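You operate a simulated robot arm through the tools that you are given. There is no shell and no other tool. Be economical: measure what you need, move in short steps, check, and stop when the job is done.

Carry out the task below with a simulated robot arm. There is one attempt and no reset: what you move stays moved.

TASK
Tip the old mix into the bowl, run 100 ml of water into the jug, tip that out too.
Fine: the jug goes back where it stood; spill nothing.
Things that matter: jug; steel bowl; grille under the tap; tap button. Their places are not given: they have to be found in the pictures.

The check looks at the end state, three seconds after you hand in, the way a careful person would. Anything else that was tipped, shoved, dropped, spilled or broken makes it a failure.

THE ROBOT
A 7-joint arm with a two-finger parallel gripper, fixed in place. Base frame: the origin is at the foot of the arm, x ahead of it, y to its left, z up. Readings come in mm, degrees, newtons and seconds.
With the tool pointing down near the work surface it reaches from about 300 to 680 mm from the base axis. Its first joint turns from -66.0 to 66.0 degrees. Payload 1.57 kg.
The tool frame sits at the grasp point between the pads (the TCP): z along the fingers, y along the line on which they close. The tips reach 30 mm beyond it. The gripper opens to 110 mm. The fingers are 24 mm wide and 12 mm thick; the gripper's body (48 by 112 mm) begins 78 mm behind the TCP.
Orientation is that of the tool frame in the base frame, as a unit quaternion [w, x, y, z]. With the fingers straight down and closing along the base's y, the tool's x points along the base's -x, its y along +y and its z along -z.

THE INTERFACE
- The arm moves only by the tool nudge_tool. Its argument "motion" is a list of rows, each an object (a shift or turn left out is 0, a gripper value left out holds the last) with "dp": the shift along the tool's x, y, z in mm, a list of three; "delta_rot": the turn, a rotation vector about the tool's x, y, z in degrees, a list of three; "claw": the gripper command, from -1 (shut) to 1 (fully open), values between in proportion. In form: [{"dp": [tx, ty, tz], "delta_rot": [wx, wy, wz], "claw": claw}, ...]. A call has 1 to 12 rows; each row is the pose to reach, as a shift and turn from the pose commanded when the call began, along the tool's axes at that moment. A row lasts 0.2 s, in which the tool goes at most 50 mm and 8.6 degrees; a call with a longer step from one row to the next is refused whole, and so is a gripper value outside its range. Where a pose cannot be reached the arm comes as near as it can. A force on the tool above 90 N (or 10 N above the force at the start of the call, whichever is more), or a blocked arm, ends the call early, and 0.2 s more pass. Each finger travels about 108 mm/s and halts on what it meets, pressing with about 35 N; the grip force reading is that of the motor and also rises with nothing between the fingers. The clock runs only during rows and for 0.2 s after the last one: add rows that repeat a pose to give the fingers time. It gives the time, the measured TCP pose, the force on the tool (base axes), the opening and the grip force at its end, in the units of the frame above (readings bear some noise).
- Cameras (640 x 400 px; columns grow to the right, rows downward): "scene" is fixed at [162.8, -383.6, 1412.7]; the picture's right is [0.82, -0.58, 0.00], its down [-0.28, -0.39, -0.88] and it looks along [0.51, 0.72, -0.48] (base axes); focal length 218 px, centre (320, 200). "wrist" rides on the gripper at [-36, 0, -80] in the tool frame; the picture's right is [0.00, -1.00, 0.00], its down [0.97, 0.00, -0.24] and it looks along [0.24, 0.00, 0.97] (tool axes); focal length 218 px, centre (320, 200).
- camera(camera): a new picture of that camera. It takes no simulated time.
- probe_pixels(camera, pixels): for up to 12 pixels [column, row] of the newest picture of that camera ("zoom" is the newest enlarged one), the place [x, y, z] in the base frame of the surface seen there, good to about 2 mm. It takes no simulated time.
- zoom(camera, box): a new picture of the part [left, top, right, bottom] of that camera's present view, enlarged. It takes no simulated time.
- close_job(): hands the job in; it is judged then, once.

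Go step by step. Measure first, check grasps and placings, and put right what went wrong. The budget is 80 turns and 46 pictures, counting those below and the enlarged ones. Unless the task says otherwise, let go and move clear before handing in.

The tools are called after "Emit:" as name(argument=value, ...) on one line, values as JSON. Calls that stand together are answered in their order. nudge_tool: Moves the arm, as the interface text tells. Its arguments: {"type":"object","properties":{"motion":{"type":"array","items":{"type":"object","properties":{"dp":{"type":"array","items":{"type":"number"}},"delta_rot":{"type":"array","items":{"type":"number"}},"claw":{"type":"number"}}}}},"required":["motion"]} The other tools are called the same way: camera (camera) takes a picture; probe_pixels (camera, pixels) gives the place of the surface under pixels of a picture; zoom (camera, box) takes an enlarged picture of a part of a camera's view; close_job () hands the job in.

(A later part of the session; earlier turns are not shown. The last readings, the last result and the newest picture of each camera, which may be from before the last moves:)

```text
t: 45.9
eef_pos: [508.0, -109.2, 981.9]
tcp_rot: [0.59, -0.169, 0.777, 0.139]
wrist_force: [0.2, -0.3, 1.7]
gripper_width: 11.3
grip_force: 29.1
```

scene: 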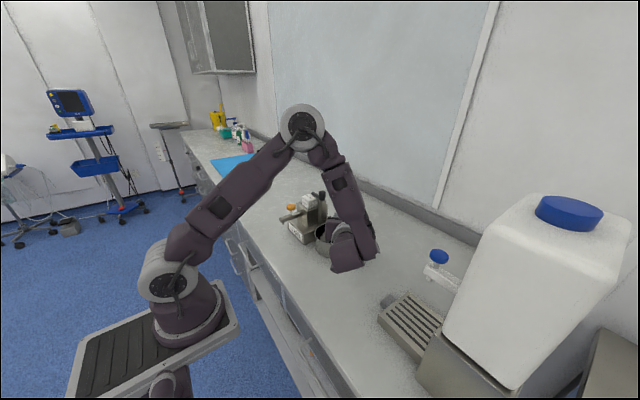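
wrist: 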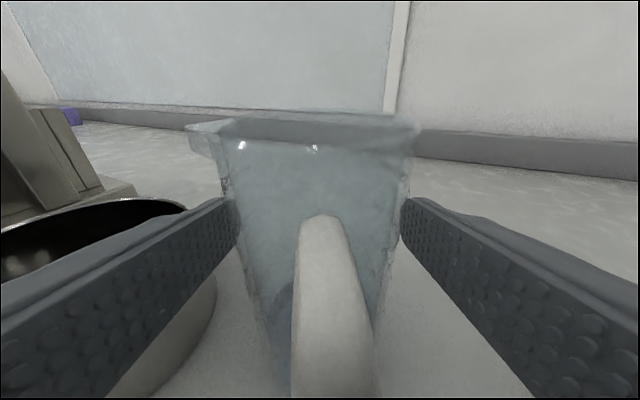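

Pinched at 11.3 mm on the bar. I'll lift 45 mm and hold to test for slip.

Emit:
nudge_tool(motion=[{"dp": [-5, 0, -1.4]}, {"dp": [-15, 0, -4.2]}, {"dp": [-28, 0, -7.8]}, {"dp": [-43.4, 0, -12]}, {"dp": [-43.4, 0, -12]}, {"dp": [-43.4, 0, -12]}, {"dp": [-43.4, 0, -12]}])

Emit:
camera(camera="wrist")

```text
t: 47.5
eef_pos: [508.2, -109.9, 1027.6]
tcp_rot: [0.59, -0.169, 0.777, 0.139]
wrist_force: [0.3, -1.1, -1.5]
gripper_width: 11.3
grip_force: 29.3
```

```text
11 pictures are left
```

wrist: 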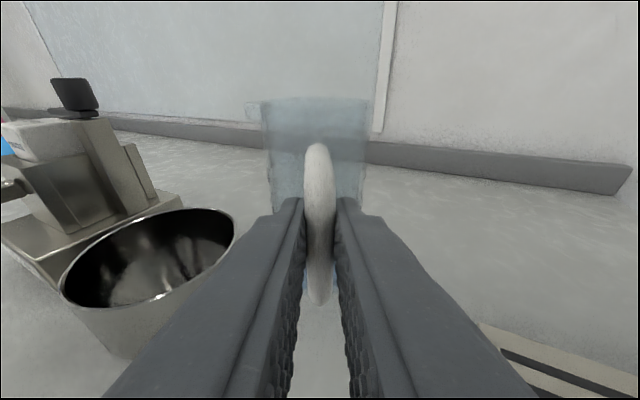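

Emit:
probe_pixels(camera="wrist", pixels=[[318, 150], [318, 165], [318, 230], [318, 290], [66, 290], [160, 297], [232, 225]])

```text
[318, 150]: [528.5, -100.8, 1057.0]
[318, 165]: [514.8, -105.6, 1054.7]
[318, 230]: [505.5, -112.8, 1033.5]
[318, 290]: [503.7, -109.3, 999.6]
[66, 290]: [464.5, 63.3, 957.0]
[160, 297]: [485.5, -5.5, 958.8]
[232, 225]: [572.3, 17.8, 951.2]
```

No slip this time: the handle top rose from 1010 to 1057, matching the lift. I'll raise and carry to the pour position with heading 45°, spout over the bowl's near edge.

Emit:
nudge_tool(motion=[{"dp": [-10, 0, -2.8]}, {"dp": [-22, 0, -6]}, {"dp": [-30, 5, -7], "delta_rot": [-1.5, 0, -0.4]}, {"dp": [-31.5, 16, -3], "delta_rot": [-4, 0, -1.1]}, {"dp": [-33, 28, 2], "delta_rot": [-7, 0, -1.9]}, {"dp": [-34.5, 41, 7.5], "delta_rot": [-10.3, 0, -2.8]}, {"dp": [-35.7, 53, 12.5], "delta_rot": [-13.5, 0, -3.7]}, {"dp": [-36.8, 64, 17.5], "delta_rot": [-16.2, 0, -4.5]}, {"dp": [-37.4, 72, 20.7], "delta_rot": [-18.2, 0, -5]}, {"dp": [-37.6, 75.2, 22], "delta_rot": [-18.9, 0, -5.2]}, {"dp": [-37.6, 75.2, 22], "delta_rot": [-18.9, 0, -5.2]}])

Emit:
camera(camera="wrist")

```text
t: 49.9
eef_pos: [503.9, -30.1, 1057.9]
tcp_rot: [0.56, -0.297, 0.736, 0.237]
wrist_force: [0.7, -0.6, -1.2]
gripper_width: 11.3
grip_force: 28.9
```

```text
10 pictures are left
```

wrist: 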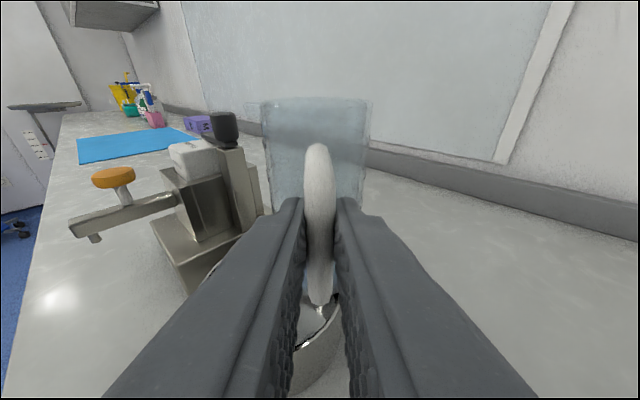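

The grip is steady. I'll start the tilt about the heading axis to ~68°, before any pour should begin.

Emit:
nudge_tool(motion=[{"delta_rot": [1.3, 0, -4.8]}, {"delta_rot": [3.4, 0, -12.6]}, {"delta_rot": [5.5, 0, -20.3]}, {"delta_rot": [7.5, 0, -28]}, {"dp": [3, 0, 0.8], "delta_rot": [9.6, 0, -35.7]}, {"dp": [6, 0, 1.6], "delta_rot": [11.7, 0, -43.5]}, {"dp": [9, 0, 2.4], "delta_rot": [13.8, 0, -51.2]}, {"dp": [11.6, 0, 3.1], "delta_rot": [15.6, 0, -58]}, {"dp": [11.6, 0, 3.1], "delta_rot": [17.2, 0, -63.8]}, {"dp": [11.6, 0, 3.1], "delta_rot": [17.2, 0, -63.8]}])

Emit:
camera(camera="wrist")

```text
t: 52.1
eef_pos: [633.3, 41.2, 1083.9]
tcp_rot: [0.636, -0.557, 0.494, -0.202]
wrist_force: [-0.3, 0.6, -0.7]
gripper_width: 11.6
grip_force: 29.2
out of reach, approached as far as the arm can: row 2, 3, 4, 5, 6, 7, 8, 9, 10
```

```text
9 pictures are left
```

wrist: 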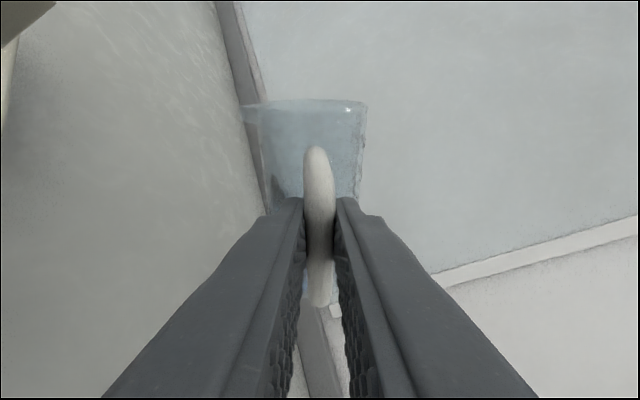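

The arm hit a limit and slid outward to (633,41) while tilting, leaving the jug 65° tilted and past the bowl. That is below the ~75° where pouring would start. I'll bring it upright again right here.

Emit:
nudge_tool(motion=[{"delta_rot": [-1.5, 0, 5.5]}, {"delta_rot": [-3.7, 0, 13.5]}, {"delta_rot": [-5.9, 0, 21.5]}, {"delta_rot": [-8.1, 0, 29.5]}, {"delta_rot": [-10.3, 0, 37.5]}, {"delta_rot": [-12.5, 0, 45.5]}, {"delta_rot": [-14.7, 0, 53.5]}, {"delta_rot": [-16.4, 0, 59.7]}, {"delta_rot": [-17.2, 0, 62.7]}, {"delta_rot": [-17.2, 0, 62.7]}])

Emit:
camera(camera="scene")

```text
t: 54.3
eef_pos: [635.1, 42.0, 1086.1]
tcp_rot: [0.561, -0.303, 0.735, 0.231]
wrist_force: [-0.4, 0.5, -0.8]
gripper_width: 11.4
grip_force: 29.1
```

```text
8 pictures are left
```

scene: 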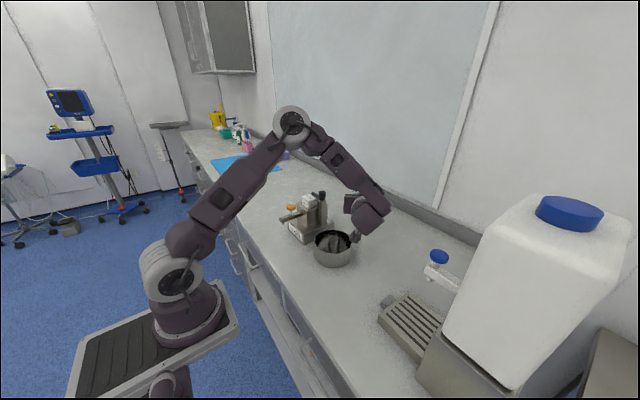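

Upright again with no spill in view. I'll reposition with heading 60°, so the wrist sits farther from the base during the roll.

Emit:
nudge_tool(motion=[{"dp": [2.5, 1.5, -7], "delta_rot": [-0.8, 0, -0.2]}, {"dp": [8, 5, -22], "delta_rot": [-2.5, 0, -0.7]}, {"dp": [15, 9, -41], "delta_rot": [-4.8, 0, -1.3]}, {"dp": [22, 13.3, -60], "delta_rot": [-7.1, 0, -2]}, {"dp": [29, 17.5, -79], "delta_rot": [-9.4, 0, -2.6]}, {"dp": [35.5, 21.5, -97], "delta_rot": [-11.5, 0, -3.2]}, {"dp": [41, 24.8, -112], "delta_rot": [-13.3, 0, -3.7]}, {"dp": [44, 26.6, -120], "delta_rot": [-14.3, 0, -3.9]}, {"dp": [44.8, 27.1, -122], "delta_rot": [-14.5, 0, -4]}, {"dp": [44.8, 27.1, -122], "delta_rot": [-14.5, 0, -4]}])

```text
t: 56.5
eef_pos: [524.1, -31.3, 1074.6]
tcp_rot: [0.526, -0.398, 0.688, 0.301]
wrist_force: [-0.3, -0.9, -1.2]
gripper_width: 11.6
grip_force: 29.1
```

Reached exactly. I'll test a modest 25° tilt.

Emit:
nudge_tool(motion=[{"delta_rot": [1.6, 0, -5.8]}, {"delta_rot": [3.3, 0, -12]}, {"delta_rot": [5, 0, -18.1]}, {"delta_rot": [6.6, 0, -24.1]}, {"delta_rot": [6.6, 0, -24.1]}])

```text
t: 57.7
eef_pos: [523.2, -29.7, 1069.3]
tcp_rot: [0.593, -0.492, 0.616, 0.164]
wrist_force: [1.0, 0.0, -1.2]
gripper_width: 11.5
grip_force: 29.0
out of reach, approached as far as the arm can: row 4
```

The limit appears again near 25°, which suggests the last wrist joint is close to its stop in this roll direction. A grip turned 180° about the approach axis should free it, so I'll un-tilt, set the jug down at its home, and regrasp flipped.

Emit:
nudge_tool(motion=[{"delta_rot": [-1.6, 0, 6]}, {"delta_rot": [-3.3, 0, 12]}, {"delta_rot": [-5, 0, 18.1]}, {"delta_rot": [-6.5, 0, 23.7]}, {"delta_rot": [-6.5, 0, 23.7]}])

```text
t: 58.9
eef_pos: [524.6, -31.0, 1074.6]
tcp_rot: [0.527, -0.4, 0.688, 0.299]
wrist_force: [0.4, -0.4, -2.3]
gripper_width: 11.2
grip_force: 28.9
```

Upright again. I'll carry it back toward home with heading 46°, descending only after clearing the bowl.

Emit:
nudge_tool(motion=[{"dp": [2, 1.5, -7], "delta_rot": [0.7, 0, 0.2]}, {"dp": [6, 4.6, -22], "delta_rot": [2, 0, 0.6]}, {"dp": [11.5, 8.8, -42], "delta_rot": [3.9, 0, 1.1]}, {"dp": [17, 13, -62], "delta_rot": [5.8, 0, 1.6]}, {"dp": [22.5, 17.2, -82], "delta_rot": [7.6, 0, 2.1]}, {"dp": [28, 21.4, -102], "delta_rot": [9.5, 0, 2.6]}, {"dp": [38.4, 25.5, -120], "delta_rot": [11.3, 0, 3.1]}, {"dp": [50, 28.5, -131], "delta_rot": [12.7, 0, 3.5]}, {"dp": [64, 30.3, -136], "delta_rot": [13.4, 0, 3.7]}, {"dp": [73.1, 30.5, -136], "delta_rot": [13.5, 0, 3.7]}, {"dp": [73.1, 30.5, -136], "delta_rot": [13.5, 0, 3.7]}])

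```text
t: 61.3
eef_pos: [424.4, -145.9, 1040.5]
tcp_rot: [0.561, -0.313, 0.73, 0.233]
wrist_force: [0.7, -0.1, -0.8]
gripper_width: 11.6
grip_force: 28.6
```

In position. I'll lower onto the home spot, then release.

Emit:
nudge_tool(motion=[{"dp": [12, 1, 3.3]}, {"dp": [26, 1, 7]}, {"dp": [38, 1, 10.3]}, {"dp": [47, 1, 12.7]}, {"dp": [52, 1, 14.1]}, {"dp": [55, 1, 15]}, {"dp": [55.5, 1, 15.1]}, {"dp": [55.5, 1, 15.1], "claw": -0.7}, {"dp": [55.5, 1, 15.1], "claw": -0.5}, {"dp": [55.5, 1, 15.1], "claw": 0}, {"dp": [55.5, 1, 15.1], "claw": 0}])

```text
t: 63.7
eef_pos: [422.7, -145.0, 981.9]
tcp_rot: [0.56, -0.313, 0.73, 0.233]
wrist_force: [-0.2, -1.7, -0.7]
gripper_width: 55.0
grip_force: 0.1
```

Released at home. I'll back off, rise, and start rolling the tool +180° about its own axis.

Emit:
nudge_tool(motion=[{"dp": [5, 0, -18]}, {"dp": [11.8, 0, -43.4]}, {"dp": [-20, 0, -52]}, {"dp": [-60, 0, -63]}, {"dp": [-84.7, 0, -69.6], "delta_rot": [0, 0, 6]}, {"dp": [-84.7, 0, -69.6], "delta_rot": [0, 0, 14]}, {"dp": [-84.7, 0, -69.6], "delta_rot": [0, 0, 22]}, {"dp": [-84.7, 0, -69.6], "delta_rot": [0, 0, 30]}, {"dp": [-84.7, 0, -69.6], "delta_rot": [0, 0, 38]}, {"dp": [-84.7, 0, -69.6], "delta_rot": [0, 0, 46]}, {"dp": [-84.7, 0, -69.6], "delta_rot": [0, 0, 54]}, {"dp": [-84.7, 0, -69.6], "delta_rot": [0, 0, 60]}])

```text
t: 66.3
eef_pos: [390.4, -177.5, 1082.5]
tcp_rot: [0.369, 0.095, 0.788, 0.483]
wrist_force: [-0.2, -0.2, -1.3]
gripper_width: 55.0
grip_force: 0.1
```

Rolling is free in this direction, so I'll continue to 180°.

Emit:
nudge_tool(motion=[{"delta_rot": [0, 0, 8.5]}, {"delta_rot": [0, 0, 17]}, {"delta_rot": [0, 0, 25.5]}, {"delta_rot": [0, 0, 34]}, {"delta_rot": [0, 0, 42.5]}, {"delta_rot": [0, 0, 51]}, {"delta_rot": [0, 0, 59.5]}, {"delta_rot": [0, 0, 68]}, {"delta_rot": [0, 0, 76.5]}, {"delta_rot": [0, 0, 85]}])

Emit:
nudge_tool(motion=[{"delta_rot": [0, 0, 8.5]}, {"delta_rot": [0, 0, 17]}, {"delta_rot": [0, 0, 25.5]}, {"delta_rot": [0, 0, 34]}, {"delta_rot": [0, 0, 35]}, {"delta_rot": [0, 0, 35]}])

```text
t: 68.5
eef_pos: [391.5, -177.6, 1082.8]
tcp_rot: [-0.055, 0.603, 0.517, 0.605]
wrist_force: [-0.2, 0.0, -0.1]
gripper_width: 54.8
grip_force: 0.0
```

```text
t: 69.9
eef_pos: [390.3, -178.2, 1082.1]
tcp_rot: [-0.234, 0.73, 0.313, 0.561]
wrist_force: [-0.2, 0.5, -0.8]
gripper_width: 54.7
grip_force: 0.1
```

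Flipped cleanly with tool x now up. I'll go down, then forward around the handle bar, and close.

Emit:
nudge_tool(motion=[{"dp": [-25, 0, 6.8]}, {"dp": [-60, 0, 16.3]}, {"dp": [-96.7, 0, 26.3]}, {"dp": [-92, 0, 41]}, {"dp": [-88, 0, 57]}, {"dp": [-84.7, 0, 71]}, {"dp": [-84.7, 0, 71]}])

Emit:
zoom(camera="scene", box=[280, 190, 440, 310])

```text
t: 71.5
eef_pos: [425.1, -143.6, 981.7]
tcp_rot: [-0.234, 0.73, 0.314, 0.56]
wrist_force: [0.4, 0.2, 0.2]
gripper_width: 54.8
grip_force: 0.0
```

```text
3.33 times, centred on (360, 250) of scene
```

zoom: 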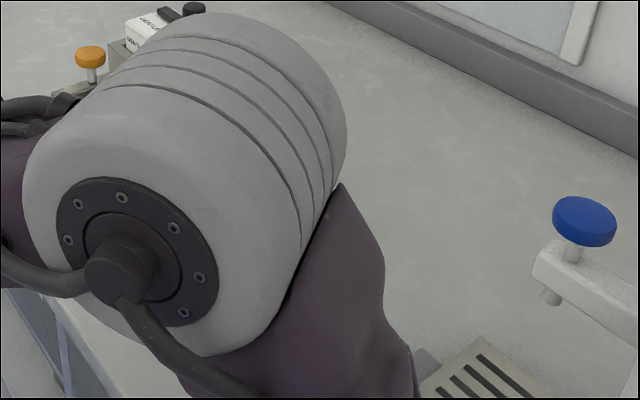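

The view is occluded but the pose matches the release pose within 3 mm. I'll back 2 mm, close and lift.

Emit:
nudge_tool(motion=[{"dp": [-0.5, 0, -2], "claw": -0.4}, {"dp": [-0.5, 0, -2], "claw": -0.6}, {"dp": [-0.5, 0, -2], "claw": -0.75}, {"dp": [-0.5, 0, -2], "claw": -1}, {"dp": [-0.5, 0, -2], "claw": -1}, {"dp": [-0.5, 0, -2], "claw": -1}])

Emit:
nudge_tool(motion=[{"dp": [10, 0, -2.7]}, {"dp": [30, 0, -8.2]}, {"dp": [60, 0, -16.3]}, {"dp": [90, 0, -24.4]}, {"dp": [90, 0, -24.4]}])

Emit:
camera(camera="wrist")

```text
t: 72.9
eef_pos: [422.2, -146.1, 981.9]
tcp_rot: [-0.234, 0.729, 0.312, 0.562]
wrist_force: [-0.3, 0.3, 1.9]
gripper_width: 11.2
grip_force: 29.2
```

```text
t: 74.1
eef_pos: [419.8, -145.0, 1076.6]
tcp_rot: [-0.233, 0.73, 0.313, 0.561]
wrist_force: [0.0, 0.1, -1.1]
gripper_width: 11.4
grip_force: 28.9
```

```text
6 pictures are left
```

wrist: 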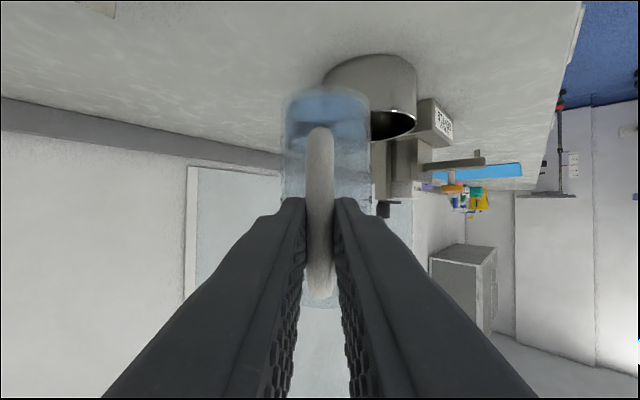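

Held securely; the view is upside down as expected. I'll move to the pour position.

Emit:
nudge_tool(motion=[{"dp": [2, -1, 8]}, {"dp": [5.5, -3.6, 24]}, {"dp": [10, -6.5, 44]}, {"dp": [15, -9.8, 66]}, {"dp": [20, -13, 88]}, {"dp": [25, -16.2, 110]}, {"dp": [29, -19, 128]}, {"dp": [31, -20.3, 137]}, {"dp": [31.4, -20.5, 138.5]}, {"dp": [31.4, -20.5, 138.5]}])

Emit:
nudge_tool(motion=[{"delta_rot": [-1, 0, -4]}, {"delta_rot": [-3, 0, -11.1]}, {"delta_rot": [-5, 0, -18.3]}, {"delta_rot": [-7, 0, -25.6]}, {"delta_rot": [-9, 0, -33]}, {"delta_rot": [-9, 0, -33]}])

```text
t: 76.3
eef_pos: [505.5, -29.1, 1069.1]
tcp_rot: [-0.234, 0.73, 0.313, 0.561]
wrist_force: [0.1, -0.3, -1.2]
gripper_width: 11.3
grip_force: 28.8
```

```text
t: 77.7
eef_pos: [505.5, -29.2, 1068.1]
tcp_rot: [-0.007, 0.627, 0.463, 0.627]
wrist_force: [0.4, 0.8, -0.8]
gripper_width: 11.1
grip_force: 29.1
```

No limit now, so the tilt works. I'll continue to ~70° while lowering 20 mm.

Emit:
nudge_tool(motion=[{"delta_rot": [-1.8, 0, -6.8]}, {"delta_rot": [-3.7, 0, -13.5]}, {"dp": [-4, -2.8, 1.1], "delta_rot": [-5.5, 0, -20.3]}, {"dp": [-9, -6.3, 2.4], "delta_rot": [-7.3, 0, -27]}, {"dp": [-13, -9.1, 3.5], "delta_rot": [-8.9, 0, -32.8]}, {"dp": [-16, -11.2, 4.3], "delta_rot": [-9.4, 0, -34.7]}, {"dp": [-16, -11.2, 4.3], "delta_rot": [-9.4, 0, -34.7]}])

Emit:
camera(camera="wrist")

```text
t: 79.3
eef_pos: [504.6, -29.8, 1047.8]
tcp_rot: [0.231, 0.458, 0.576, 0.636]
wrist_force: [-0.1, 0.6, -1.0]
gripper_width: 11.3
grip_force: 28.6
```

```text
5 pictures are left
```

wrist: 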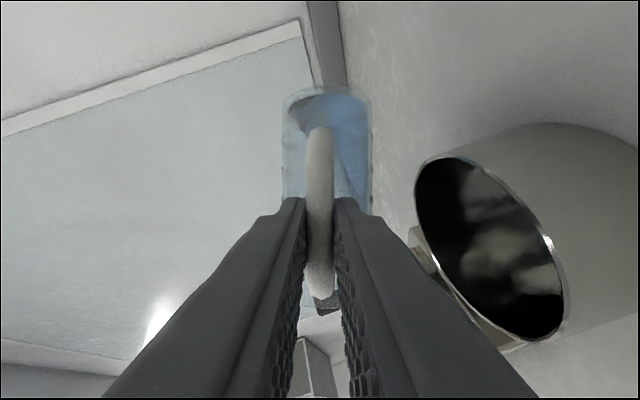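

The spout tip should be at about (511,53,1021), inside the bowl (centre (520,46), r 59). I'll back off 8 mm and pour slowly to ~112°.

Emit:
nudge_tool(motion=[{"dp": [-7.2, 2.9, 2], "delta_rot": [-0.6, 0, -2.4]}, {"dp": [-7.2, 2.9, 2], "delta_rot": [-1.4, 0, -5]}, {"dp": [-7.2, 2.9, 2], "delta_rot": [-2.1, 0, -7.7]}, {"dp": [-7.2, 2.9, 2], "delta_rot": [-2.9, 0, -10.6]}, {"dp": [-7.2, 2.9, 2], "delta_rot": [-3.7, 0, -13.5]}, {"dp": [-7.2, 2.9, 2], "delta_rot": [-4.7, 0, -17.4]}, {"dp": [-7.2, 2.9, 2], "delta_rot": [-5.8, 0, -21.2]}, {"dp": [-7.2, 2.9, 2], "delta_rot": [-7.1, 0, -26]}, {"dp": [-7.2, 2.9, 2], "delta_rot": [-8.4, 0, -30.9]}, {"dp": [-7.2, 2.9, 2], "delta_rot": [-9.7, 0, -35.7]}, {"dp": [-7.2, 2.9, 2], "delta_rot": [-11.3, 0, -41.5]}, {"dp": [-7.2, 2.9, 2], "delta_rot": [-11.3, 0, -41.5]}])

```text
t: 81.9
eef_pos: [512.1, -35.0, 1049.2]
tcp_rot: [0.484, 0.2, 0.637, 0.566]
wrist_force: [-0.7, 0.1, -1.4]
gripper_width: 11.2
grip_force: 29.3
```

Tilted to ~112° with no limit. I'll go to ~120°, stay centred over the bowl, and hold to drain.

Emit:
nudge_tool(motion=[{"dp": [3.6, 1.5, -1], "delta_rot": [-1, 0, -3.9]}, {"dp": [7.2, 3, -1.9], "delta_rot": [-2.1, 0, -7.7]}, {"dp": [7.2, 3, -1.9], "delta_rot": [-2.1, 0, -7.7]}, {"dp": [7.2, 3, -1.9], "delta_rot": [-2.1, 0, -7.7]}, {"dp": [7.2, 3, -1.9], "delta_rot": [-2.1, 0, -7.7]}, {"dp": [7.2, 3, -1.9], "delta_rot": [-2.1, 0, -7.7]}, {"dp": [7.2, 3, -1.9], "delta_rot": [-2.1, 0, -7.7]}, {"dp": [7.2, 3, -1.9], "delta_rot": [-2.1, 0, -7.7]}, {"dp": [7.2, 3, -1.9], "delta_rot": [-2.1, 0, -7.7]}])

Emit:
camera(camera="wrist")

```text
t: 83.9
eef_pos: [506.2, -30.1, 1048.6]
tcp_rot: [0.524, 0.149, 0.639, 0.543]
wrist_force: [-0.7, 1.0, -0.1]
gripper_width: 11.4
grip_force: 28.6
```

```text
4 pictures are left
```

wrist: 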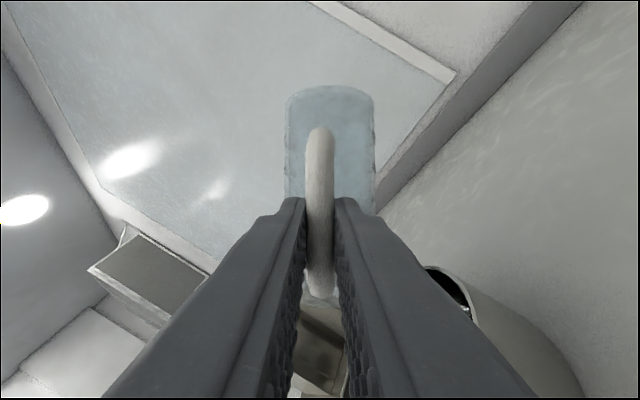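

The jug is clear of liquid, with no blue left, and the weight reading has dropped. I'll un-tilt over the bowl while rising 25 mm.

Emit:
nudge_tool(motion=[{"dp": [-1, 2, 0.3], "delta_rot": [2, 0, 7.5]}, {"dp": [-3, 5, 0.7], "delta_rot": [4.2, 0, 15.5]}, {"dp": [-5, 9, 1.4], "delta_rot": [6.4, 0, 23.6]}, {"dp": [-8, 14, 2.2], "delta_rot": [8.6, 0, 31.8]}, {"dp": [-10, 18, 2.8], "delta_rot": [10.8, 0, 40]}, {"dp": [-12, 21.7, 3.3], "delta_rot": [13, 0, 48]}, {"dp": [-12, 21.7, 3.3], "delta_rot": [15.2, 0, 56]}, {"dp": [-12, 21.7, 3.3], "delta_rot": [17.4, 0, 64]}, {"dp": [-12, 21.7, 3.3], "delta_rot": [19.6, 0, 72]}, {"dp": [-12, 21.7, 3.3], "delta_rot": [21.8, 0, 80]}, {"dp": [-12, 21.7, 3.3], "delta_rot": [22.3, 0, 82]}])

Emit:
nudge_tool(motion=[{"delta_rot": [2.1, 0, 7.7]}, {"delta_rot": [4.2, 0, 15.5]}, {"delta_rot": [6.3, 0, 23.2]}, {"delta_rot": [8.4, 0, 30.9]}, {"delta_rot": [9.4, 0, 34.7]}, {"delta_rot": [9.4, 0, 34.7]}])

```text
t: 86.3
eef_pos: [505.8, -28.8, 1074.3]
tcp_rot: [0.006, 0.619, 0.47, 0.629]
wrist_force: [0.1, -0.1, -0.4]
gripper_width: 11.2
grip_force: 29.0
```

```text
t: 87.7
eef_pos: [506.3, -28.9, 1074.4]
tcp_rot: [-0.232, 0.73, 0.314, 0.561]
wrist_force: [0.7, 0.6, -1.3]
gripper_width: 11.2
grip_force: 28.9
```

Exactly upright again. I'll carry it toward the tap, stopping short on the +y side of the grille with heading 30°.

Emit:
nudge_tool(motion=[{"dp": [-2, 4, -8], "delta_rot": [-0.8, 0, 0.2]}, {"dp": [-8, 12, -22], "delta_rot": [-2.5, 0, 0.7]}, {"dp": [-17, 25, -41], "delta_rot": [-4.5, 0, 1.2]}, {"dp": [-26, 38, -61], "delta_rot": [-6.8, 0, 1.9]}, {"dp": [-36, 52, -82], "delta_rot": [-9, 0, 2.5]}, {"dp": [-45, 65, -103], "delta_rot": [-11.2, 0, 3.1]}, {"dp": [-54, 77, -122], "delta_rot": [-13.2, 0, 3.6]}, {"dp": [-61, 86, -136], "delta_rot": [-14.8, 0, 4]}, {"dp": [-63.5, 89.9, -142.2], "delta_rot": [-15.4, 0, 4.2]}, {"dp": [-63.5, 89.9, -142.2], "delta_rot": [-15.4, 0, 4.2]}])

```text
t: 89.9
eef_pos: [461.9, -202.4, 1050.6]
tcp_rot: [-0.152, 0.765, 0.208, 0.59]
wrist_force: [0.4, -0.1, -0.8]
gripper_width: 11.2
grip_force: 28.9
```

Reached. I'll lower to rim ≈1061, below the nozzle at 1071, then slide in under it while yawing to heading 15°.

Emit:
nudge_tool(motion=[{"dp": [-12, 0, 3.2]}, {"dp": [-29, 0, 7.7]}, {"dp": [-29.5, 3, 5.5], "delta_rot": [-0.8, 0, 0.2]}, {"dp": [-31, 10, 0], "delta_rot": [-2.4, 0, 0.6]}, {"dp": [-33, 20, -7.6], "delta_rot": [-4.8, 0, 1.3]}, {"dp": [-35, 30, -15.3], "delta_rot": [-7.2, 0, 1.9]}, {"dp": [-37, 40, -23], "delta_rot": [-9.6, 0, 2.6]}, {"dp": [-39, 49, -30], "delta_rot": [-11.8, 0, 3.2]}, {"dp": [-40.7, 57, -36], "delta_rot": [-13.6, 0, 3.6]}, {"dp": [-41.2, 59.7, -38.2], "delta_rot": [-14.2, 0, 3.8]}, {"dp": [-41.2, 59.7, -38.2], "delta_rot": [-14.2, 0, 3.8]}])

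Emit:
zoom(camera="scene", box=[350, 230, 510, 350])

```text
t: 92.3
eef_pos: [452.4, -276.9, 1022.5]
tcp_rot: [-0.077, 0.785, 0.109, 0.605]
wrist_force: [-0.4, 0.0, -1.5]
gripper_width: 11.4
grip_force: 29.1
```

```text
3.33 times, centred on (430, 290) of scene
```

zoom: 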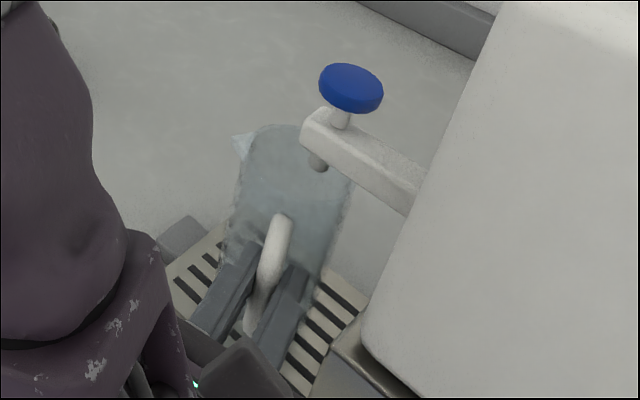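

The jug is under the tap, with the nozzle at (318,163) seen right of the rim's centre. I'll probe to verify alignment.

Emit:
probe_pixels(camera="zoom", pixels=[[318, 164], [312, 160], [325, 168], [240, 146], [280, 222], [284, 217], [262, 310], [350, 200], [300, 210], [350, 85]])

```text
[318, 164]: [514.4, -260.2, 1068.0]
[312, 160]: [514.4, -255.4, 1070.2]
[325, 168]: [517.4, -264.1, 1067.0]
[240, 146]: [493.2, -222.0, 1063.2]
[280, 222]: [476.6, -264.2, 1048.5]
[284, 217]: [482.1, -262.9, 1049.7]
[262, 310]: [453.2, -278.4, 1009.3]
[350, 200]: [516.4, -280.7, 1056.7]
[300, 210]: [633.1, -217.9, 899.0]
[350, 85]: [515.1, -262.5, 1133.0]
```

The estimates put the jug axis within ~8 mm of the nozzle axis, inside its 27 mm radius. I'll lower it onto the grille.

Emit:
nudge_tool(motion=[{"dp": [-3, 0, 0.8]}, {"dp": [-6, 0, 1.6]}, {"dp": [-8, 0, 2.1]}, {"dp": [-9.5, 0, 2.5]}, {"dp": [-10.6, 0, 2.8]}, {"dp": [-10.6, 0, 2.8]}])

```text
t: 93.7
eef_pos: [452.0, -278.6, 1012.5]
tcp_rot: [-0.077, 0.784, 0.11, 0.607]
wrist_force: [-2.1, -1.5, 8.1]
gripper_width: 11.2
grip_force: 29.3
```

On the grille with 8 N contact. I'll release, rise straight up with the fingers open around the handle, then close above.

Emit:
nudge_tool(motion=[{"dp": [1, 0, -0.3], "claw": -0.7}, {"dp": [1, 0, -0.3], "claw": -0.4}, {"dp": [1, 0, -0.3], "claw": -0.1}, {"dp": [0, 0, -6], "claw": -0.1}, {"dp": [15, 0, -16]}, {"dp": [45, 0, -24]}, {"dp": [85, 0, -34.5]}, {"dp": [125, 0, -45]}, {"dp": [150, 0, -52]}, {"dp": [150, 0, -52], "claw": -1}, {"dp": [150, 0, -52], "claw": -1}, {"dp": [150, 0, -52], "claw": -1}])

```text
t: 96.3
eef_pos: [439.3, -278.9, 1169.4]
tcp_rot: [-0.077, 0.785, 0.109, 0.606]
wrist_force: [-0.7, -0.2, 0.8]
gripper_width: 0.2
grip_force: 21.4
```

Now I'll move over the button, press briefly for ~0.6 s, then shift sideways so the scene camera can see the jug.

Emit:
nudge_tool(motion=[{"dp": [2, 0.5, 14]}, {"dp": [5, 1.2, 34]}, {"dp": [7.6, 1.7, 51.8]}, {"dp": [7.6, 1.7, 51.8]}])

Emit:
nudge_tool(motion=[{"dp": [-8, 0, 2.1]}, {"dp": [-16, 0, 4.2]}, {"dp": [-16, 0, 4.2]}, {"dp": [-16, 0, 4.2]}, {"dp": [-4, 0, 1]}, {"dp": [6, 0, -1.6]}])

Emit:
nudge_tool(motion=[{"dp": [5, -20, 0]}, {"dp": [5, -60, 0]}, {"dp": [5, -100, 0]}, {"dp": [5, -120, 0]}, {"dp": [5, -120, 0]}])

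Emit:
zoom(camera="scene", box=[380, 255, 476, 335])

```text
t: 97.3
eef_pos: [489.3, -266.9, 1164.3]
tcp_rot: [-0.076, 0.785, 0.109, 0.605]
wrist_force: [-0.2, 0.8, -0.2]
gripper_width: 0.0
grip_force: 21.5
```

```text
t: 98.7
eef_pos: [490.3, -267.6, 1170.5]
tcp_rot: [-0.076, 0.785, 0.109, 0.605]
wrist_force: [0.2, -0.6, 0.0]
gripper_width: 0.0
grip_force: 21.0
```

```text
t: 99.9
eef_pos: [460.2, -151.3, 1174.8]
tcp_rot: [-0.076, 0.785, 0.109, 0.605]
wrist_force: [0.0, -0.2, 0.5]
gripper_width: 0.3
grip_force: 20.9
```

```text
5.00 times, centred on (428, 295) of scene
```

zoom: 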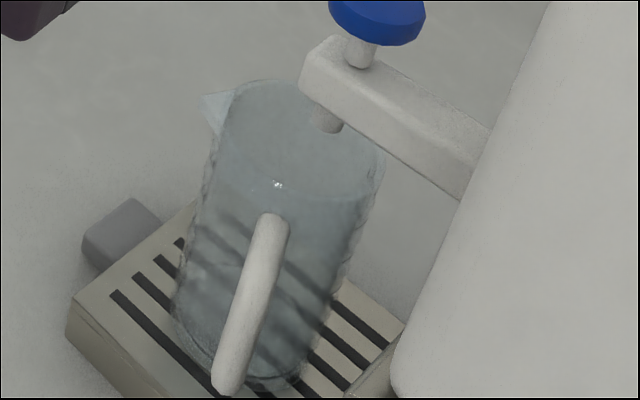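

The nozzle at (325,125) sits well over the rim. I'll probe inside the jug for a water surface.

Emit:
probe_pixels(camera="zoom", pixels=[[200, 300], [200, 330], [220, 290], [230, 260], [225, 330], [215, 350], [290, 300], [290, 330], [290, 360], [270, 375], [310, 320], [320, 290]])

```text
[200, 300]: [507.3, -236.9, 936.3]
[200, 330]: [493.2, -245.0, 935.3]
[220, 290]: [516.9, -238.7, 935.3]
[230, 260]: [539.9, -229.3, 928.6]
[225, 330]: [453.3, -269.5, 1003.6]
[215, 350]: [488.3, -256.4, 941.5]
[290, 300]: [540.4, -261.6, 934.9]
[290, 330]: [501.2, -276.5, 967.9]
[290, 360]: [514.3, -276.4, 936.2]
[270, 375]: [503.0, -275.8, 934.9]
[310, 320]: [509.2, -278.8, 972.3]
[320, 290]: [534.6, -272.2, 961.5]
```

The surface reads z≈935.5 at several points, so ~15–18 ml came from ~0.6 s of press, roughly 30 ml/s. I'll press again for ~1.8 s and remeasure.

Emit:
nudge_tool(motion=[{"dp": [0, 20, 0]}, {"dp": [0, 60, 0]}, {"dp": [-3, 100, 0.5]}, {"dp": [-11, 120, 1.6]}, {"dp": [-11, 120, 1.6]}])

Emit:
nudge_tool(motion=[{"dp": [-8, 0, 2.1]}, {"dp": [-16, 0, 4.2]}, {"dp": [-16, 0, 4.2]}, {"dp": [-16, 0, 4.2]}, {"dp": [-16, 0, 4.2]}, {"dp": [-16, 0, 4.2]}, {"dp": [-16, 0, 4.2]}, {"dp": [-16, 0, 4.2]}, {"dp": [-16, 0, 4.2]}, {"dp": [-16, 0, 4.2]}, {"dp": [-4, 0, 1]}, {"dp": [6, 0, -1.6]}])

Emit:
nudge_tool(motion=[{"dp": [5, -20, 0]}, {"dp": [5, -60, 0]}, {"dp": [5, -100, 0]}, {"dp": [5, -120, 0]}, {"dp": [5, -120, 0]}])

Emit:
zoom(camera="scene", box=[380, 255, 476, 335])

```text
t: 101.1
eef_pos: [491.0, -267.9, 1163.7]
tcp_rot: [-0.077, 0.785, 0.11, 0.605]
wrist_force: [-0.3, -0.2, 1.0]
gripper_width: 0.0
grip_force: 21.2
```

```text
t: 103.7
eef_pos: [489.9, -267.6, 1168.5]
tcp_rot: [-0.076, 0.785, 0.109, 0.605]
wrist_force: [0.7, -0.3, 0.2]
gripper_width: 0.1
grip_force: 21.3
```

```text
t: 104.9
eef_pos: [459.2, -151.9, 1173.0]
tcp_rot: [-0.076, 0.785, 0.109, 0.605]
wrist_force: [0.1, -0.5, 1.1]
gripper_width: 0.1
grip_force: 21.2
```

```text
5.00 times, centred on (428, 295) of scene
```

zoom: 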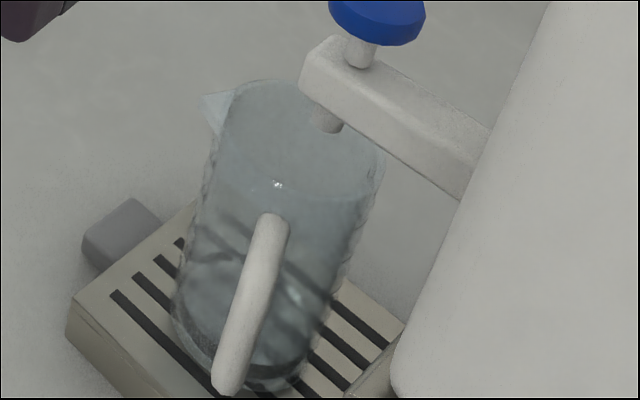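

Now there's visible water with an edge near row 255–300. I'll probe the surface.

Emit:
probe_pixels(camera="zoom", pixels=[[200, 270], [205, 290], [215, 275], [200, 300], [225, 260], [235, 290], [285, 280], [290, 300], [300, 300], [310, 280], [225, 310], [215, 330]])

```text
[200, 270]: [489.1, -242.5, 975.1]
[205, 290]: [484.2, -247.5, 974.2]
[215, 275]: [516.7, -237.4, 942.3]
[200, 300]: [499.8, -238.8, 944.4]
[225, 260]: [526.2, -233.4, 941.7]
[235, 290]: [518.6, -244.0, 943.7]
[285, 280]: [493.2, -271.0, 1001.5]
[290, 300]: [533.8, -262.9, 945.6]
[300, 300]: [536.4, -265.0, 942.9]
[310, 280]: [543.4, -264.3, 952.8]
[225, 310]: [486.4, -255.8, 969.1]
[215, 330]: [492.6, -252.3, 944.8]
```

The surface rose 8.1 mm to z≈943.6 in ~1.83 s, i.e. ~10 ml/s with ~25 ml in the jug. I'll press ~6.2 s more to reach ~88 ml, then measure once more.

Emit:
nudge_tool(motion=[{"dp": [0, 20, 0]}, {"dp": [0, 60, 0]}, {"dp": [-3, 100, 0.5]}, {"dp": [-11, 120, 1.6]}, {"dp": [-11, 120, 1.6]}])

Emit:
nudge_tool(motion=[{"dp": [-8, 0, 2.1]}, {"dp": [-16, 0, 4.2]}, {"dp": [-16, 0, 4.2]}, {"dp": [-16, 0, 4.2]}, {"dp": [-16, 0, 4.2]}, {"dp": [-16, 0, 4.2]}, {"dp": [-16, 0, 4.2]}, {"dp": [-16, 0, 4.2]}, {"dp": [-16, 0, 4.2]}, {"dp": [-16, 0, 4.2]}, {"dp": [-16, 0, 4.2]}, {"dp": [-16, 0, 4.2]}])

Emit:
nudge_tool(motion=[{"dp": [0, 0, 0]}, {"dp": [0, 0, 0]}, {"dp": [0, 0, 0]}, {"dp": [0, 0, 0]}, {"dp": [0, 0, 0]}, {"dp": [0, 0, 0]}, {"dp": [0, 0, 0]}, {"dp": [0, 0, 0]}, {"dp": [0, 0, 0]}, {"dp": [0, 0, 0]}, {"dp": [0, 0, 0]}, {"dp": [0, 0, 0]}])

Emit:
nudge_tool(motion=[{"dp": [0, 0, 0]}, {"dp": [0, 0, 0]}, {"dp": [0, 0, 0]}, {"dp": [0, 0, 0]}, {"dp": [0, 0, 0]}, {"dp": [0, 0, 0]}, {"dp": [12, 0, -3.2]}, {"dp": [22, 0, -5.8]}])

Emit:
nudge_tool(motion=[{"dp": [5, -20, 0]}, {"dp": [5, -60, 0]}, {"dp": [5, -100, 0]}, {"dp": [5, -120, 0]}, {"dp": [5, -120, 0]}])

Emit:
zoom(camera="scene", box=[380, 255, 476, 335])

```text
t: 106.1
eef_pos: [489.0, -267.8, 1162.5]
tcp_rot: [-0.075, 0.785, 0.108, 0.605]
wrist_force: [-0.2, 0.8, -0.4]
gripper_width: 0.0
grip_force: 21.2
```

```text
t: 108.7
eef_pos: [490.3, -269.0, 1147.8]
tcp_rot: [-0.076, 0.785, 0.108, 0.606]
wrist_force: [-0.2, 0.3, 3.7]
gripper_width: 0.1
grip_force: 21.5
```

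```text
t: 111.3
eef_pos: [491.1, -267.7, 1145.7]
tcp_rot: [-0.076, 0.785, 0.108, 0.605]
wrist_force: [1.1, 0.2, 4.1]
gripper_width: 0.2
grip_force: 21.5
```

```text
t: 113.1
eef_pos: [491.0, -268.9, 1169.7]
tcp_rot: [-0.076, 0.785, 0.109, 0.605]
wrist_force: [0.8, 0.5, 0.3]
gripper_width: 0.1
grip_force: 21.4
```

```text
t: 114.3
eef_pos: [459.7, -150.6, 1173.0]
tcp_rot: [-0.077, 0.785, 0.109, 0.605]
wrist_force: [-0.5, -0.2, -0.2]
gripper_width: 0.2
grip_force: 21.8
```

```text
5.00 times, centred on (428, 295) of scene
```

zoom: 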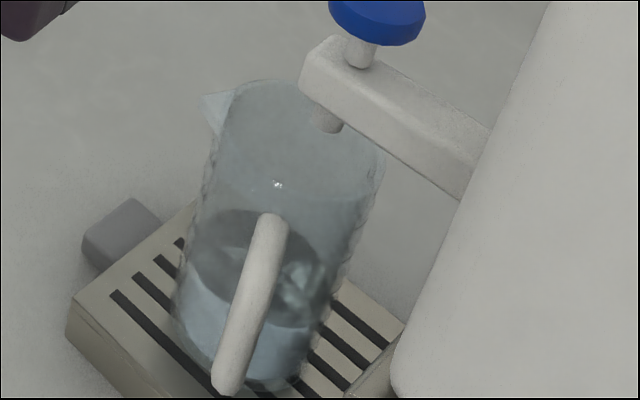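

The water surface is clearly visible as an ellipse with rows ~210–325. I'll probe it, plus points just outside for scale.

Emit:
probe_pixels(camera="zoom", pixels=[[225, 225], [215, 245], [205, 265], [230, 245], [235, 265], [295, 245], [300, 260], [310, 280], [290, 290], [285, 310], [220, 280], [300, 235]])

```text
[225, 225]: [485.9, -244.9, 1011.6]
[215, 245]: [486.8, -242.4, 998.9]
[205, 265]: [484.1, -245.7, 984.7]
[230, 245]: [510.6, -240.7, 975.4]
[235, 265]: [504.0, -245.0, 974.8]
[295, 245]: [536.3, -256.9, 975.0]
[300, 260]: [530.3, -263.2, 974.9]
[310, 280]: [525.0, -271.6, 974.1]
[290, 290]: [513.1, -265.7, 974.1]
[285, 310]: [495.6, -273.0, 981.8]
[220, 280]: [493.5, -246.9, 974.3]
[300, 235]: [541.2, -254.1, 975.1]
```

The surface is now z≈974.7, 42 mm above the dry floor and level with the 100 ml mark (943.4 on the counter + ~30), so ~100 ml. I'll leave it there and return with open fingers down around the handle.

Emit:
nudge_tool(motion=[{"dp": [-3, 25, -11], "claw": -0.1}, {"dp": [-7, 65, -28], "claw": -0.1}, {"dp": [-11, 100, -43], "claw": -0.1}, {"dp": [-13.7, 118.6, -51.5], "claw": -0.1}, {"dp": [-13.7, 118.6, -51.5], "claw": -0.1}])

Emit:
nudge_tool(motion=[{"dp": [-28, 0, 8]}, {"dp": [-68, 0, 18.5]}, {"dp": [-108, 0, 29]}, {"dp": [-138, 0, 37]}, {"dp": [-153, 0, 45]}, {"dp": [-153.5, 0, 52]}, {"dp": [-153.5, 0, 52]}])

```text
t: 115.5
eef_pos: [439.8, -279.2, 1175.6]
tcp_rot: [-0.077, 0.784, 0.109, 0.606]
wrist_force: [0.1, -0.2, 0.4]
gripper_width: 49.7
grip_force: 0.1
```

```text
t: 116.5
eef_pos: [444.3, -283.6, 1059.6]
tcp_rot: [-0.067, 0.77, 0.119, 0.623]
wrist_force: [-6.4, 4.4, 18.9]
gripper_width: 45.8
grip_force: 0.2
stopped in row 4: the force on the tool passed its limit (the readings are from after the stop); the commanded pose is now the measured one
```

The descent stopped at z 1059.6 with a finger touching something (18.9 N up, opening 45.8). I'll use the last picture to probe where the handle really is.

Emit:
probe_pixels(camera="zoom", pixels=[[272, 218], [262, 222], [285, 224], [262, 260], [250, 300], [240, 330], [228, 380], [215, 100], [245, 330], [260, 300], [120, 220], [370, 370]])

```text
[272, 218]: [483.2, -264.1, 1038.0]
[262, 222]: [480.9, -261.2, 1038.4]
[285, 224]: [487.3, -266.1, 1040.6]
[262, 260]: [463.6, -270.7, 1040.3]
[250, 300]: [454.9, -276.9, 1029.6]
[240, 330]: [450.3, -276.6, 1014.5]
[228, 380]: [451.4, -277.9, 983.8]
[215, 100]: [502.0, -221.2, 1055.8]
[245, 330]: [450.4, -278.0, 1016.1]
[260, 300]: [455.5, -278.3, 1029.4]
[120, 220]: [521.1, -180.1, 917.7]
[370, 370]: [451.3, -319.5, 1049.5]
```

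The probe at (370,370) shows the tap housing at (451,-319.5,1049). The right finger came down on it, and the handle itself is where I left it. I'll rise, straighten the tool, narrow the opening to ~34 mm and come down again.

Emit:
nudge_tool(motion=[{"dp": [8, 0, -2.1]}, {"dp": [16.7, -6.5, -7.2], "delta_rot": [0.3, -2.4, 1.9], "claw": -0.38}, {"dp": [16.7, -6.5, -7.2], "delta_rot": [0.3, -2.4, 1.9], "claw": -0.38}])

Emit:
nudge_tool(motion=[{"dp": [-12, 0.5, 3.2]}, {"dp": [-26, 1, 7]}, {"dp": [-42, 2, 11.5]}, {"dp": [-55, 3, 16]}, {"dp": [-62, 3.3, 22]}, {"dp": [-60.2, 3.3, 28.4]}, {"dp": [-60.2, 3.3, 28.4]}])

```text
t: 117.3
eef_pos: [438.0, -276.8, 1074.3]
tcp_rot: [-0.076, 0.787, 0.106, 0.603]
wrist_force: [-0.1, -0.1, 0.0]
gripper_width: 34.1
grip_force: 0.1
```

```text
t: 118.9
eef_pos: [450.0, -277.7, 1009.3]
tcp_rot: [-0.077, 0.787, 0.108, 0.603]
wrist_force: [-0.1, 0.1, 0.0]
gripper_width: 34.1
grip_force: 0.1
```

Clear, and around the handle. I'll fine-adjust, close, and lift 9 mm, keeping the rim below the nozzle.

Emit:
nudge_tool(motion=[{"dp": [3.4, 0, 1.1], "claw": -0.5}, {"dp": [3.4, 0, 1.1], "claw": -0.65}, {"dp": [3.4, 0, 1.1], "claw": -0.78}, {"dp": [3.4, 0, 1.1], "claw": -1}, {"dp": [3.4, 0, 1.1], "claw": -1}, {"dp": [3.4, 0, 1.1], "claw": -1}])

Emit:
nudge_tool(motion=[{"dp": [3, 0, -0.8]}, {"dp": [6, 0, -1.6]}, {"dp": [8.7, 0, -2.3]}, {"dp": [8.7, 0, -2.3]}])

```text
t: 120.3
eef_pos: [452.5, -278.1, 1012.5]
tcp_rot: [-0.077, 0.786, 0.108, 0.604]
wrist_force: [0.3, 1.5, 1.9]
gripper_width: 11.0
grip_force: 29.0
```

```text
t: 121.3
eef_pos: [452.4, -278.1, 1021.9]
tcp_rot: [-0.076, 0.787, 0.107, 0.603]
wrist_force: [-0.1, -0.4, -1.8]
gripper_width: 11.3
grip_force: 29.0
```

Held and lifted to z 1021.9. I'll slide out from under the nozzle in +y, rise, and carry to the pour pose.

Emit:
nudge_tool(motion=[{"dp": [0.4, -3.5, 1.4], "delta_rot": [0.7, 0, -0.2]}, {"dp": [1.3, -12, 4.7], "delta_rot": [2.4, 0, -0.7]}, {"dp": [2.4, -22.5, 8.8], "delta_rot": [4.6, 0, -1.2]}, {"dp": [3.5, -33.5, 13.1], "delta_rot": [6.9, 0, -1.9]}, {"dp": [4.7, -44.5, 17.4], "delta_rot": [9.1, 0, -2.5]}, {"dp": [5.8, -55, 21.6], "delta_rot": [11.3, 0, -3]}, {"dp": [6.8, -64, 25.1], "delta_rot": [13.1, 0, -3.5]}, {"dp": [7.4, -69.5, 27.3], "delta_rot": [14.2, 0, -3.8]}, {"dp": [7.5, -70.9, 27.8], "delta_rot": [14.5, 0, -3.9]}, {"dp": [7.5, -70.9, 27.8], "delta_rot": [14.5, 0, -3.9]}])

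Emit:
nudge_tool(motion=[{"dp": [14, 0, -4]}, {"dp": [36, -2, -8], "delta_rot": [0.3, 0, -0.1]}, {"dp": [50, -10, -4], "delta_rot": [1.2, 0, -0.3]}, {"dp": [54, -24, 10], "delta_rot": [2.9, 0, -0.8]}, {"dp": [58.5, -41, 26], "delta_rot": [4.9, 0, -1.3]}, {"dp": [63, -59, 43], "delta_rot": [7.1, 0, -1.9]}, {"dp": [67.5, -77, 60], "delta_rot": [9.3, 0, -2.5]}, {"dp": [72, -95, 77], "delta_rot": [11.4, 0, -3.1]}, {"dp": [76.5, -111, 92], "delta_rot": [13.4, 0, -3.7]}, {"dp": [79.7, -123, 103], "delta_rot": [14.8, 0, -4]}, {"dp": [80.9, -127.8, 107.1], "delta_rot": [15.4, 0, -4.2]}, {"dp": [80.9, -127.8, 107.1], "delta_rot": [15.4, 0, -4.2]}])

```text
t: 123.5
eef_pos: [462.0, -202.2, 1021.5]
tcp_rot: [-0.155, 0.766, 0.21, 0.587]
wrist_force: [-0.2, 0.3, -1.3]
gripper_width: 11.2
grip_force: 29.1
```

```text
t: 126.1
eef_pos: [504.5, -27.3, 1070.8]
tcp_rot: [-0.234, 0.73, 0.314, 0.56]
wrist_force: [-0.9, -0.1, -0.5]
gripper_width: 11.5
grip_force: 29.0
```

At the pour pose. I'll repeat the proven tilt to ~70°, lowering 20 mm and staying 8 mm back.

Emit:
nudge_tool(motion=[{"delta_rot": [-1, 0, -4]}, {"delta_rot": [-3, 0, -11.1]}, {"delta_rot": [-5, 0, -18.3]}, {"delta_rot": [-7, 0, -25.6]}, {"delta_rot": [-9, 0, -33]}, {"delta_rot": [-9, 0, -33]}])

Emit:
nudge_tool(motion=[{"dp": [-1, 1.5, 0.3], "delta_rot": [-1.6, 0, -6]}, {"dp": [-3, 3, 0.8], "delta_rot": [-3.2, 0, -12]}, {"dp": [-8, 1.5, 2.1], "delta_rot": [-4.7, 0, -17.5]}, {"dp": [-13, -1, 3.5], "delta_rot": [-6.2, 0, -23]}, {"dp": [-17.5, -3, 4.7], "delta_rot": [-7.5, 0, -27.7]}, {"dp": [-20.3, -4.6, 5.5], "delta_rot": [-8.4, 0, -31]}, {"dp": [-20.3, -4.6, 5.5], "delta_rot": [-8.4, 0, -31]}])

```text
t: 127.5
eef_pos: [505.7, -28.2, 1069.2]
tcp_rot: [-0.009, 0.627, 0.465, 0.625]
wrist_force: [0.6, -0.1, -1.2]
gripper_width: 11.2
grip_force: 29.4
```

```text
t: 129.1
eef_pos: [511.2, -33.8, 1049.7]
tcp_rot: [0.203, 0.479, 0.568, 0.637]
wrist_force: [0.0, -0.8, -1.0]
gripper_width: 11.6
grip_force: 29.1
```

At ~66° with the spout over the bowl. I'll pour slowly to ~100°, then to ~120° and hold to drain.

Emit:
nudge_tool(motion=[{"delta_rot": [-0.5, 0, -1.9]}, {"delta_rot": [-1.2, 0, -4.3]}, {"delta_rot": [-1.8, 0, -6.8]}, {"delta_rot": [-2.5, 0, -9.2]}, {"delta_rot": [-3.1, 0, -11.6]}, {"delta_rot": [-3.9, 0, -14.5]}, {"delta_rot": [-4.7, 0, -17.4]}, {"delta_rot": [-5.5, 0, -20.3]}, {"delta_rot": [-6.4, 0, -23.6]}, {"delta_rot": [-7.3, 0, -27]}, {"delta_rot": [-8.1, 0, -29.9]}, {"delta_rot": [-8.9, 0, -32.8]}])

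Emit:
nudge_tool(motion=[{"dp": [1, 0.2, -0.3], "delta_rot": [-0.8, 0, -2.9]}, {"dp": [2, 0.4, -0.6], "delta_rot": [-1.6, 0, -5.8]}, {"dp": [4, 0.7, -1.1], "delta_rot": [-2.6, 0, -9.6]}, {"dp": [6, 1.1, -1.7], "delta_rot": [-3.7, 0, -13.5]}, {"dp": [7.6, 1.4, -2.1], "delta_rot": [-4.7, 0, -17.4]}, {"dp": [7.6, 1.4, -2.1], "delta_rot": [-5.5, 0, -20.3]}, {"dp": [7.6, 1.4, -2.1], "delta_rot": [-5.5, 0, -20.3]}, {"dp": [7.6, 1.4, -2.1], "delta_rot": [-5.5, 0, -20.3]}, {"dp": [7.6, 1.4, -2.1], "delta_rot": [-5.5, 0, -20.3]}, {"dp": [7.6, 1.4, -2.1], "delta_rot": [-5.5, 0, -20.3]}, {"dp": [7.6, 1.4, -2.1], "delta_rot": [-5.5, 0, -20.3]}, {"dp": [7.6, 1.4, -2.1], "delta_rot": [-5.5, 0, -20.3]}])

Emit:
nudge_tool(motion=[{"dp": [0, 0, 0]}, {"dp": [0, 0, 0]}, {"dp": [0, 0, 0]}, {"dp": [0, 0, 0]}, {"dp": [0, 0, 0]}])

```text
t: 131.7
eef_pos: [511.1, -34.5, 1050.6]
tcp_rot: [0.411, 0.283, 0.63, 0.595]
wrist_force: [0.5, 0.0, -1.1]
gripper_width: 11.3
grip_force: 28.5
```

```text
t: 134.3
eef_pos: [504.2, -28.7, 1050.0]
tcp_rot: [0.523, 0.147, 0.641, 0.543]
wrist_force: [-0.7, -0.8, -1.0]
gripper_width: 11.2
grip_force: 28.6
```

```text
t: 135.5
eef_pos: [505.6, -28.3, 1050.9]
tcp_rot: [0.523, 0.147, 0.64, 0.543]
wrist_force: [-0.5, -0.6, -2.0]
gripper_width: 11.3
grip_force: 28.7
```

Drained at the same pose as before. I'll un-tilt, then carry back to above home.

Emit:
nudge_tool(motion=[{"dp": [-1, 2, 0.3], "delta_rot": [2, 0, 7.5]}, {"dp": [-3, 5, 0.7], "delta_rot": [4.2, 0, 15.5]}, {"dp": [-5, 9, 1.4], "delta_rot": [6.4, 0, 23.6]}, {"dp": [-8, 14, 2.2], "delta_rot": [8.6, 0, 31.8]}, {"dp": [-10, 18, 2.8], "delta_rot": [10.8, 0, 40]}, {"dp": [-12, 21.7, 3.3], "delta_rot": [13, 0, 48]}, {"dp": [-12, 21.7, 3.3], "delta_rot": [15.2, 0, 56]}, {"dp": [-12, 21.7, 3.3], "delta_rot": [17.4, 0, 64]}, {"dp": [-12, 21.7, 3.3], "delta_rot": [19.6, 0, 72]}, {"dp": [-12, 21.7, 3.3], "delta_rot": [21.8, 0, 80]}, {"dp": [-12, 21.7, 3.3], "delta_rot": [22.3, 0, 82]}])

Emit:
nudge_tool(motion=[{"delta_rot": [2.1, 0, 7.7]}, {"delta_rot": [4.2, 0, 15.5]}, {"delta_rot": [6.3, 0, 23.2]}, {"delta_rot": [8.4, 0, 30.9]}, {"delta_rot": [9.4, 0, 34.7]}, {"delta_rot": [9.4, 0, 34.7]}])

Emit:
nudge_tool(motion=[{"dp": [-2, 1, -8]}, {"dp": [-5.5, 3.6, -24]}, {"dp": [-10, 6.5, -44]}, {"dp": [-15, 9.8, -66]}, {"dp": [-20, 13, -88]}, {"dp": [-25, 16.2, -110]}, {"dp": [-29, 19, -128]}, {"dp": [-31, 20.3, -137]}, {"dp": [-31.4, 20.5, -138.5]}, {"dp": [-31.4, 20.5, -138.5]}])

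```text
t: 137.9
eef_pos: [504.9, -28.2, 1075.0]
tcp_rot: [0.005, 0.619, 0.472, 0.627]
wrist_force: [0.5, -0.6, -1.8]
gripper_width: 11.5
grip_force: 29.1
```

```text
t: 139.3
eef_pos: [503.6, -28.0, 1074.4]
tcp_rot: [-0.232, 0.73, 0.316, 0.56]
wrist_force: [0.0, -0.4, -1.4]
gripper_width: 11.2
grip_force: 28.5
```

```text
t: 141.5
eef_pos: [420.7, -145.1, 1082.3]
tcp_rot: [-0.232, 0.73, 0.316, 0.56]
wrist_force: [-0.1, -0.3, -0.4]
gripper_width: 11.4
grip_force: 29.1
5 turns are left
```

Above home at z 1082. I'll lower 100 mm to the recorded resting height and release gradually.

Emit:
nudge_tool(motion=[{"dp": [-20, 1.8, 5.4]}, {"dp": [-42, 1.8, 11.4]}, {"dp": [-62, 1.8, 16.8]}, {"dp": [-78, 1.8, 21.2]}, {"dp": [-88, 1.8, 23.9]}, {"dp": [-93, 1.8, 25.3]}, {"dp": [-95.5, 1.8, 25.9]}, {"dp": [-96.5, 1.8, 26.2]}, {"dp": [-96.5, 1.8, 26.2]}])

```text
t: 143.5
eef_pos: [423.3, -146.2, 982.7]
tcp_rot: [-0.232, 0.729, 0.315, 0.561]
wrist_force: [0.3, -3.4, 14.0]
gripper_width: 11.3
grip_force: 28.9
4 turns are left
```

Contact of 14 N at z 982.7, so the jug stands on its home spot. I'll relieve slightly, open, back straight off the handle and rise.

Emit:
nudge_tool(motion=[{"dp": [1, 0, -0.3]}, {"dp": [1, 0, -0.3], "claw": -0.7}, {"dp": [1, 0, -0.3], "claw": -0.5}, {"dp": [1, 0, -0.3], "claw": -0.1}, {"dp": [1, 0, -0.3], "claw": -0.1}])

Emit:
nudge_tool(motion=[{"dp": [-3, 0, -11]}, {"dp": [-7, 0, -26]}, {"dp": [-12.2, 0, -44.8]}, {"dp": [20, 0, -53.5]}, {"dp": [55, 0, -63]}, {"dp": [84.5, 0, -71]}, {"dp": [84.5, 0, -71]}])

```text
t: 144.7
eef_pos: [422.8, -146.2, 982.8]
tcp_rot: [-0.232, 0.73, 0.316, 0.56]
wrist_force: [0.3, 0.2, -0.9]
gripper_width: 49.4
grip_force: 0.0
```

```text
t: 146.3
eef_pos: [390.2, -179.0, 1082.7]
tcp_rot: [-0.232, 0.73, 0.317, 0.56]
wrist_force: [0.0, 0.9, 0.7]
gripper_width: 49.4
grip_force: 0.0
3 turns are left
```

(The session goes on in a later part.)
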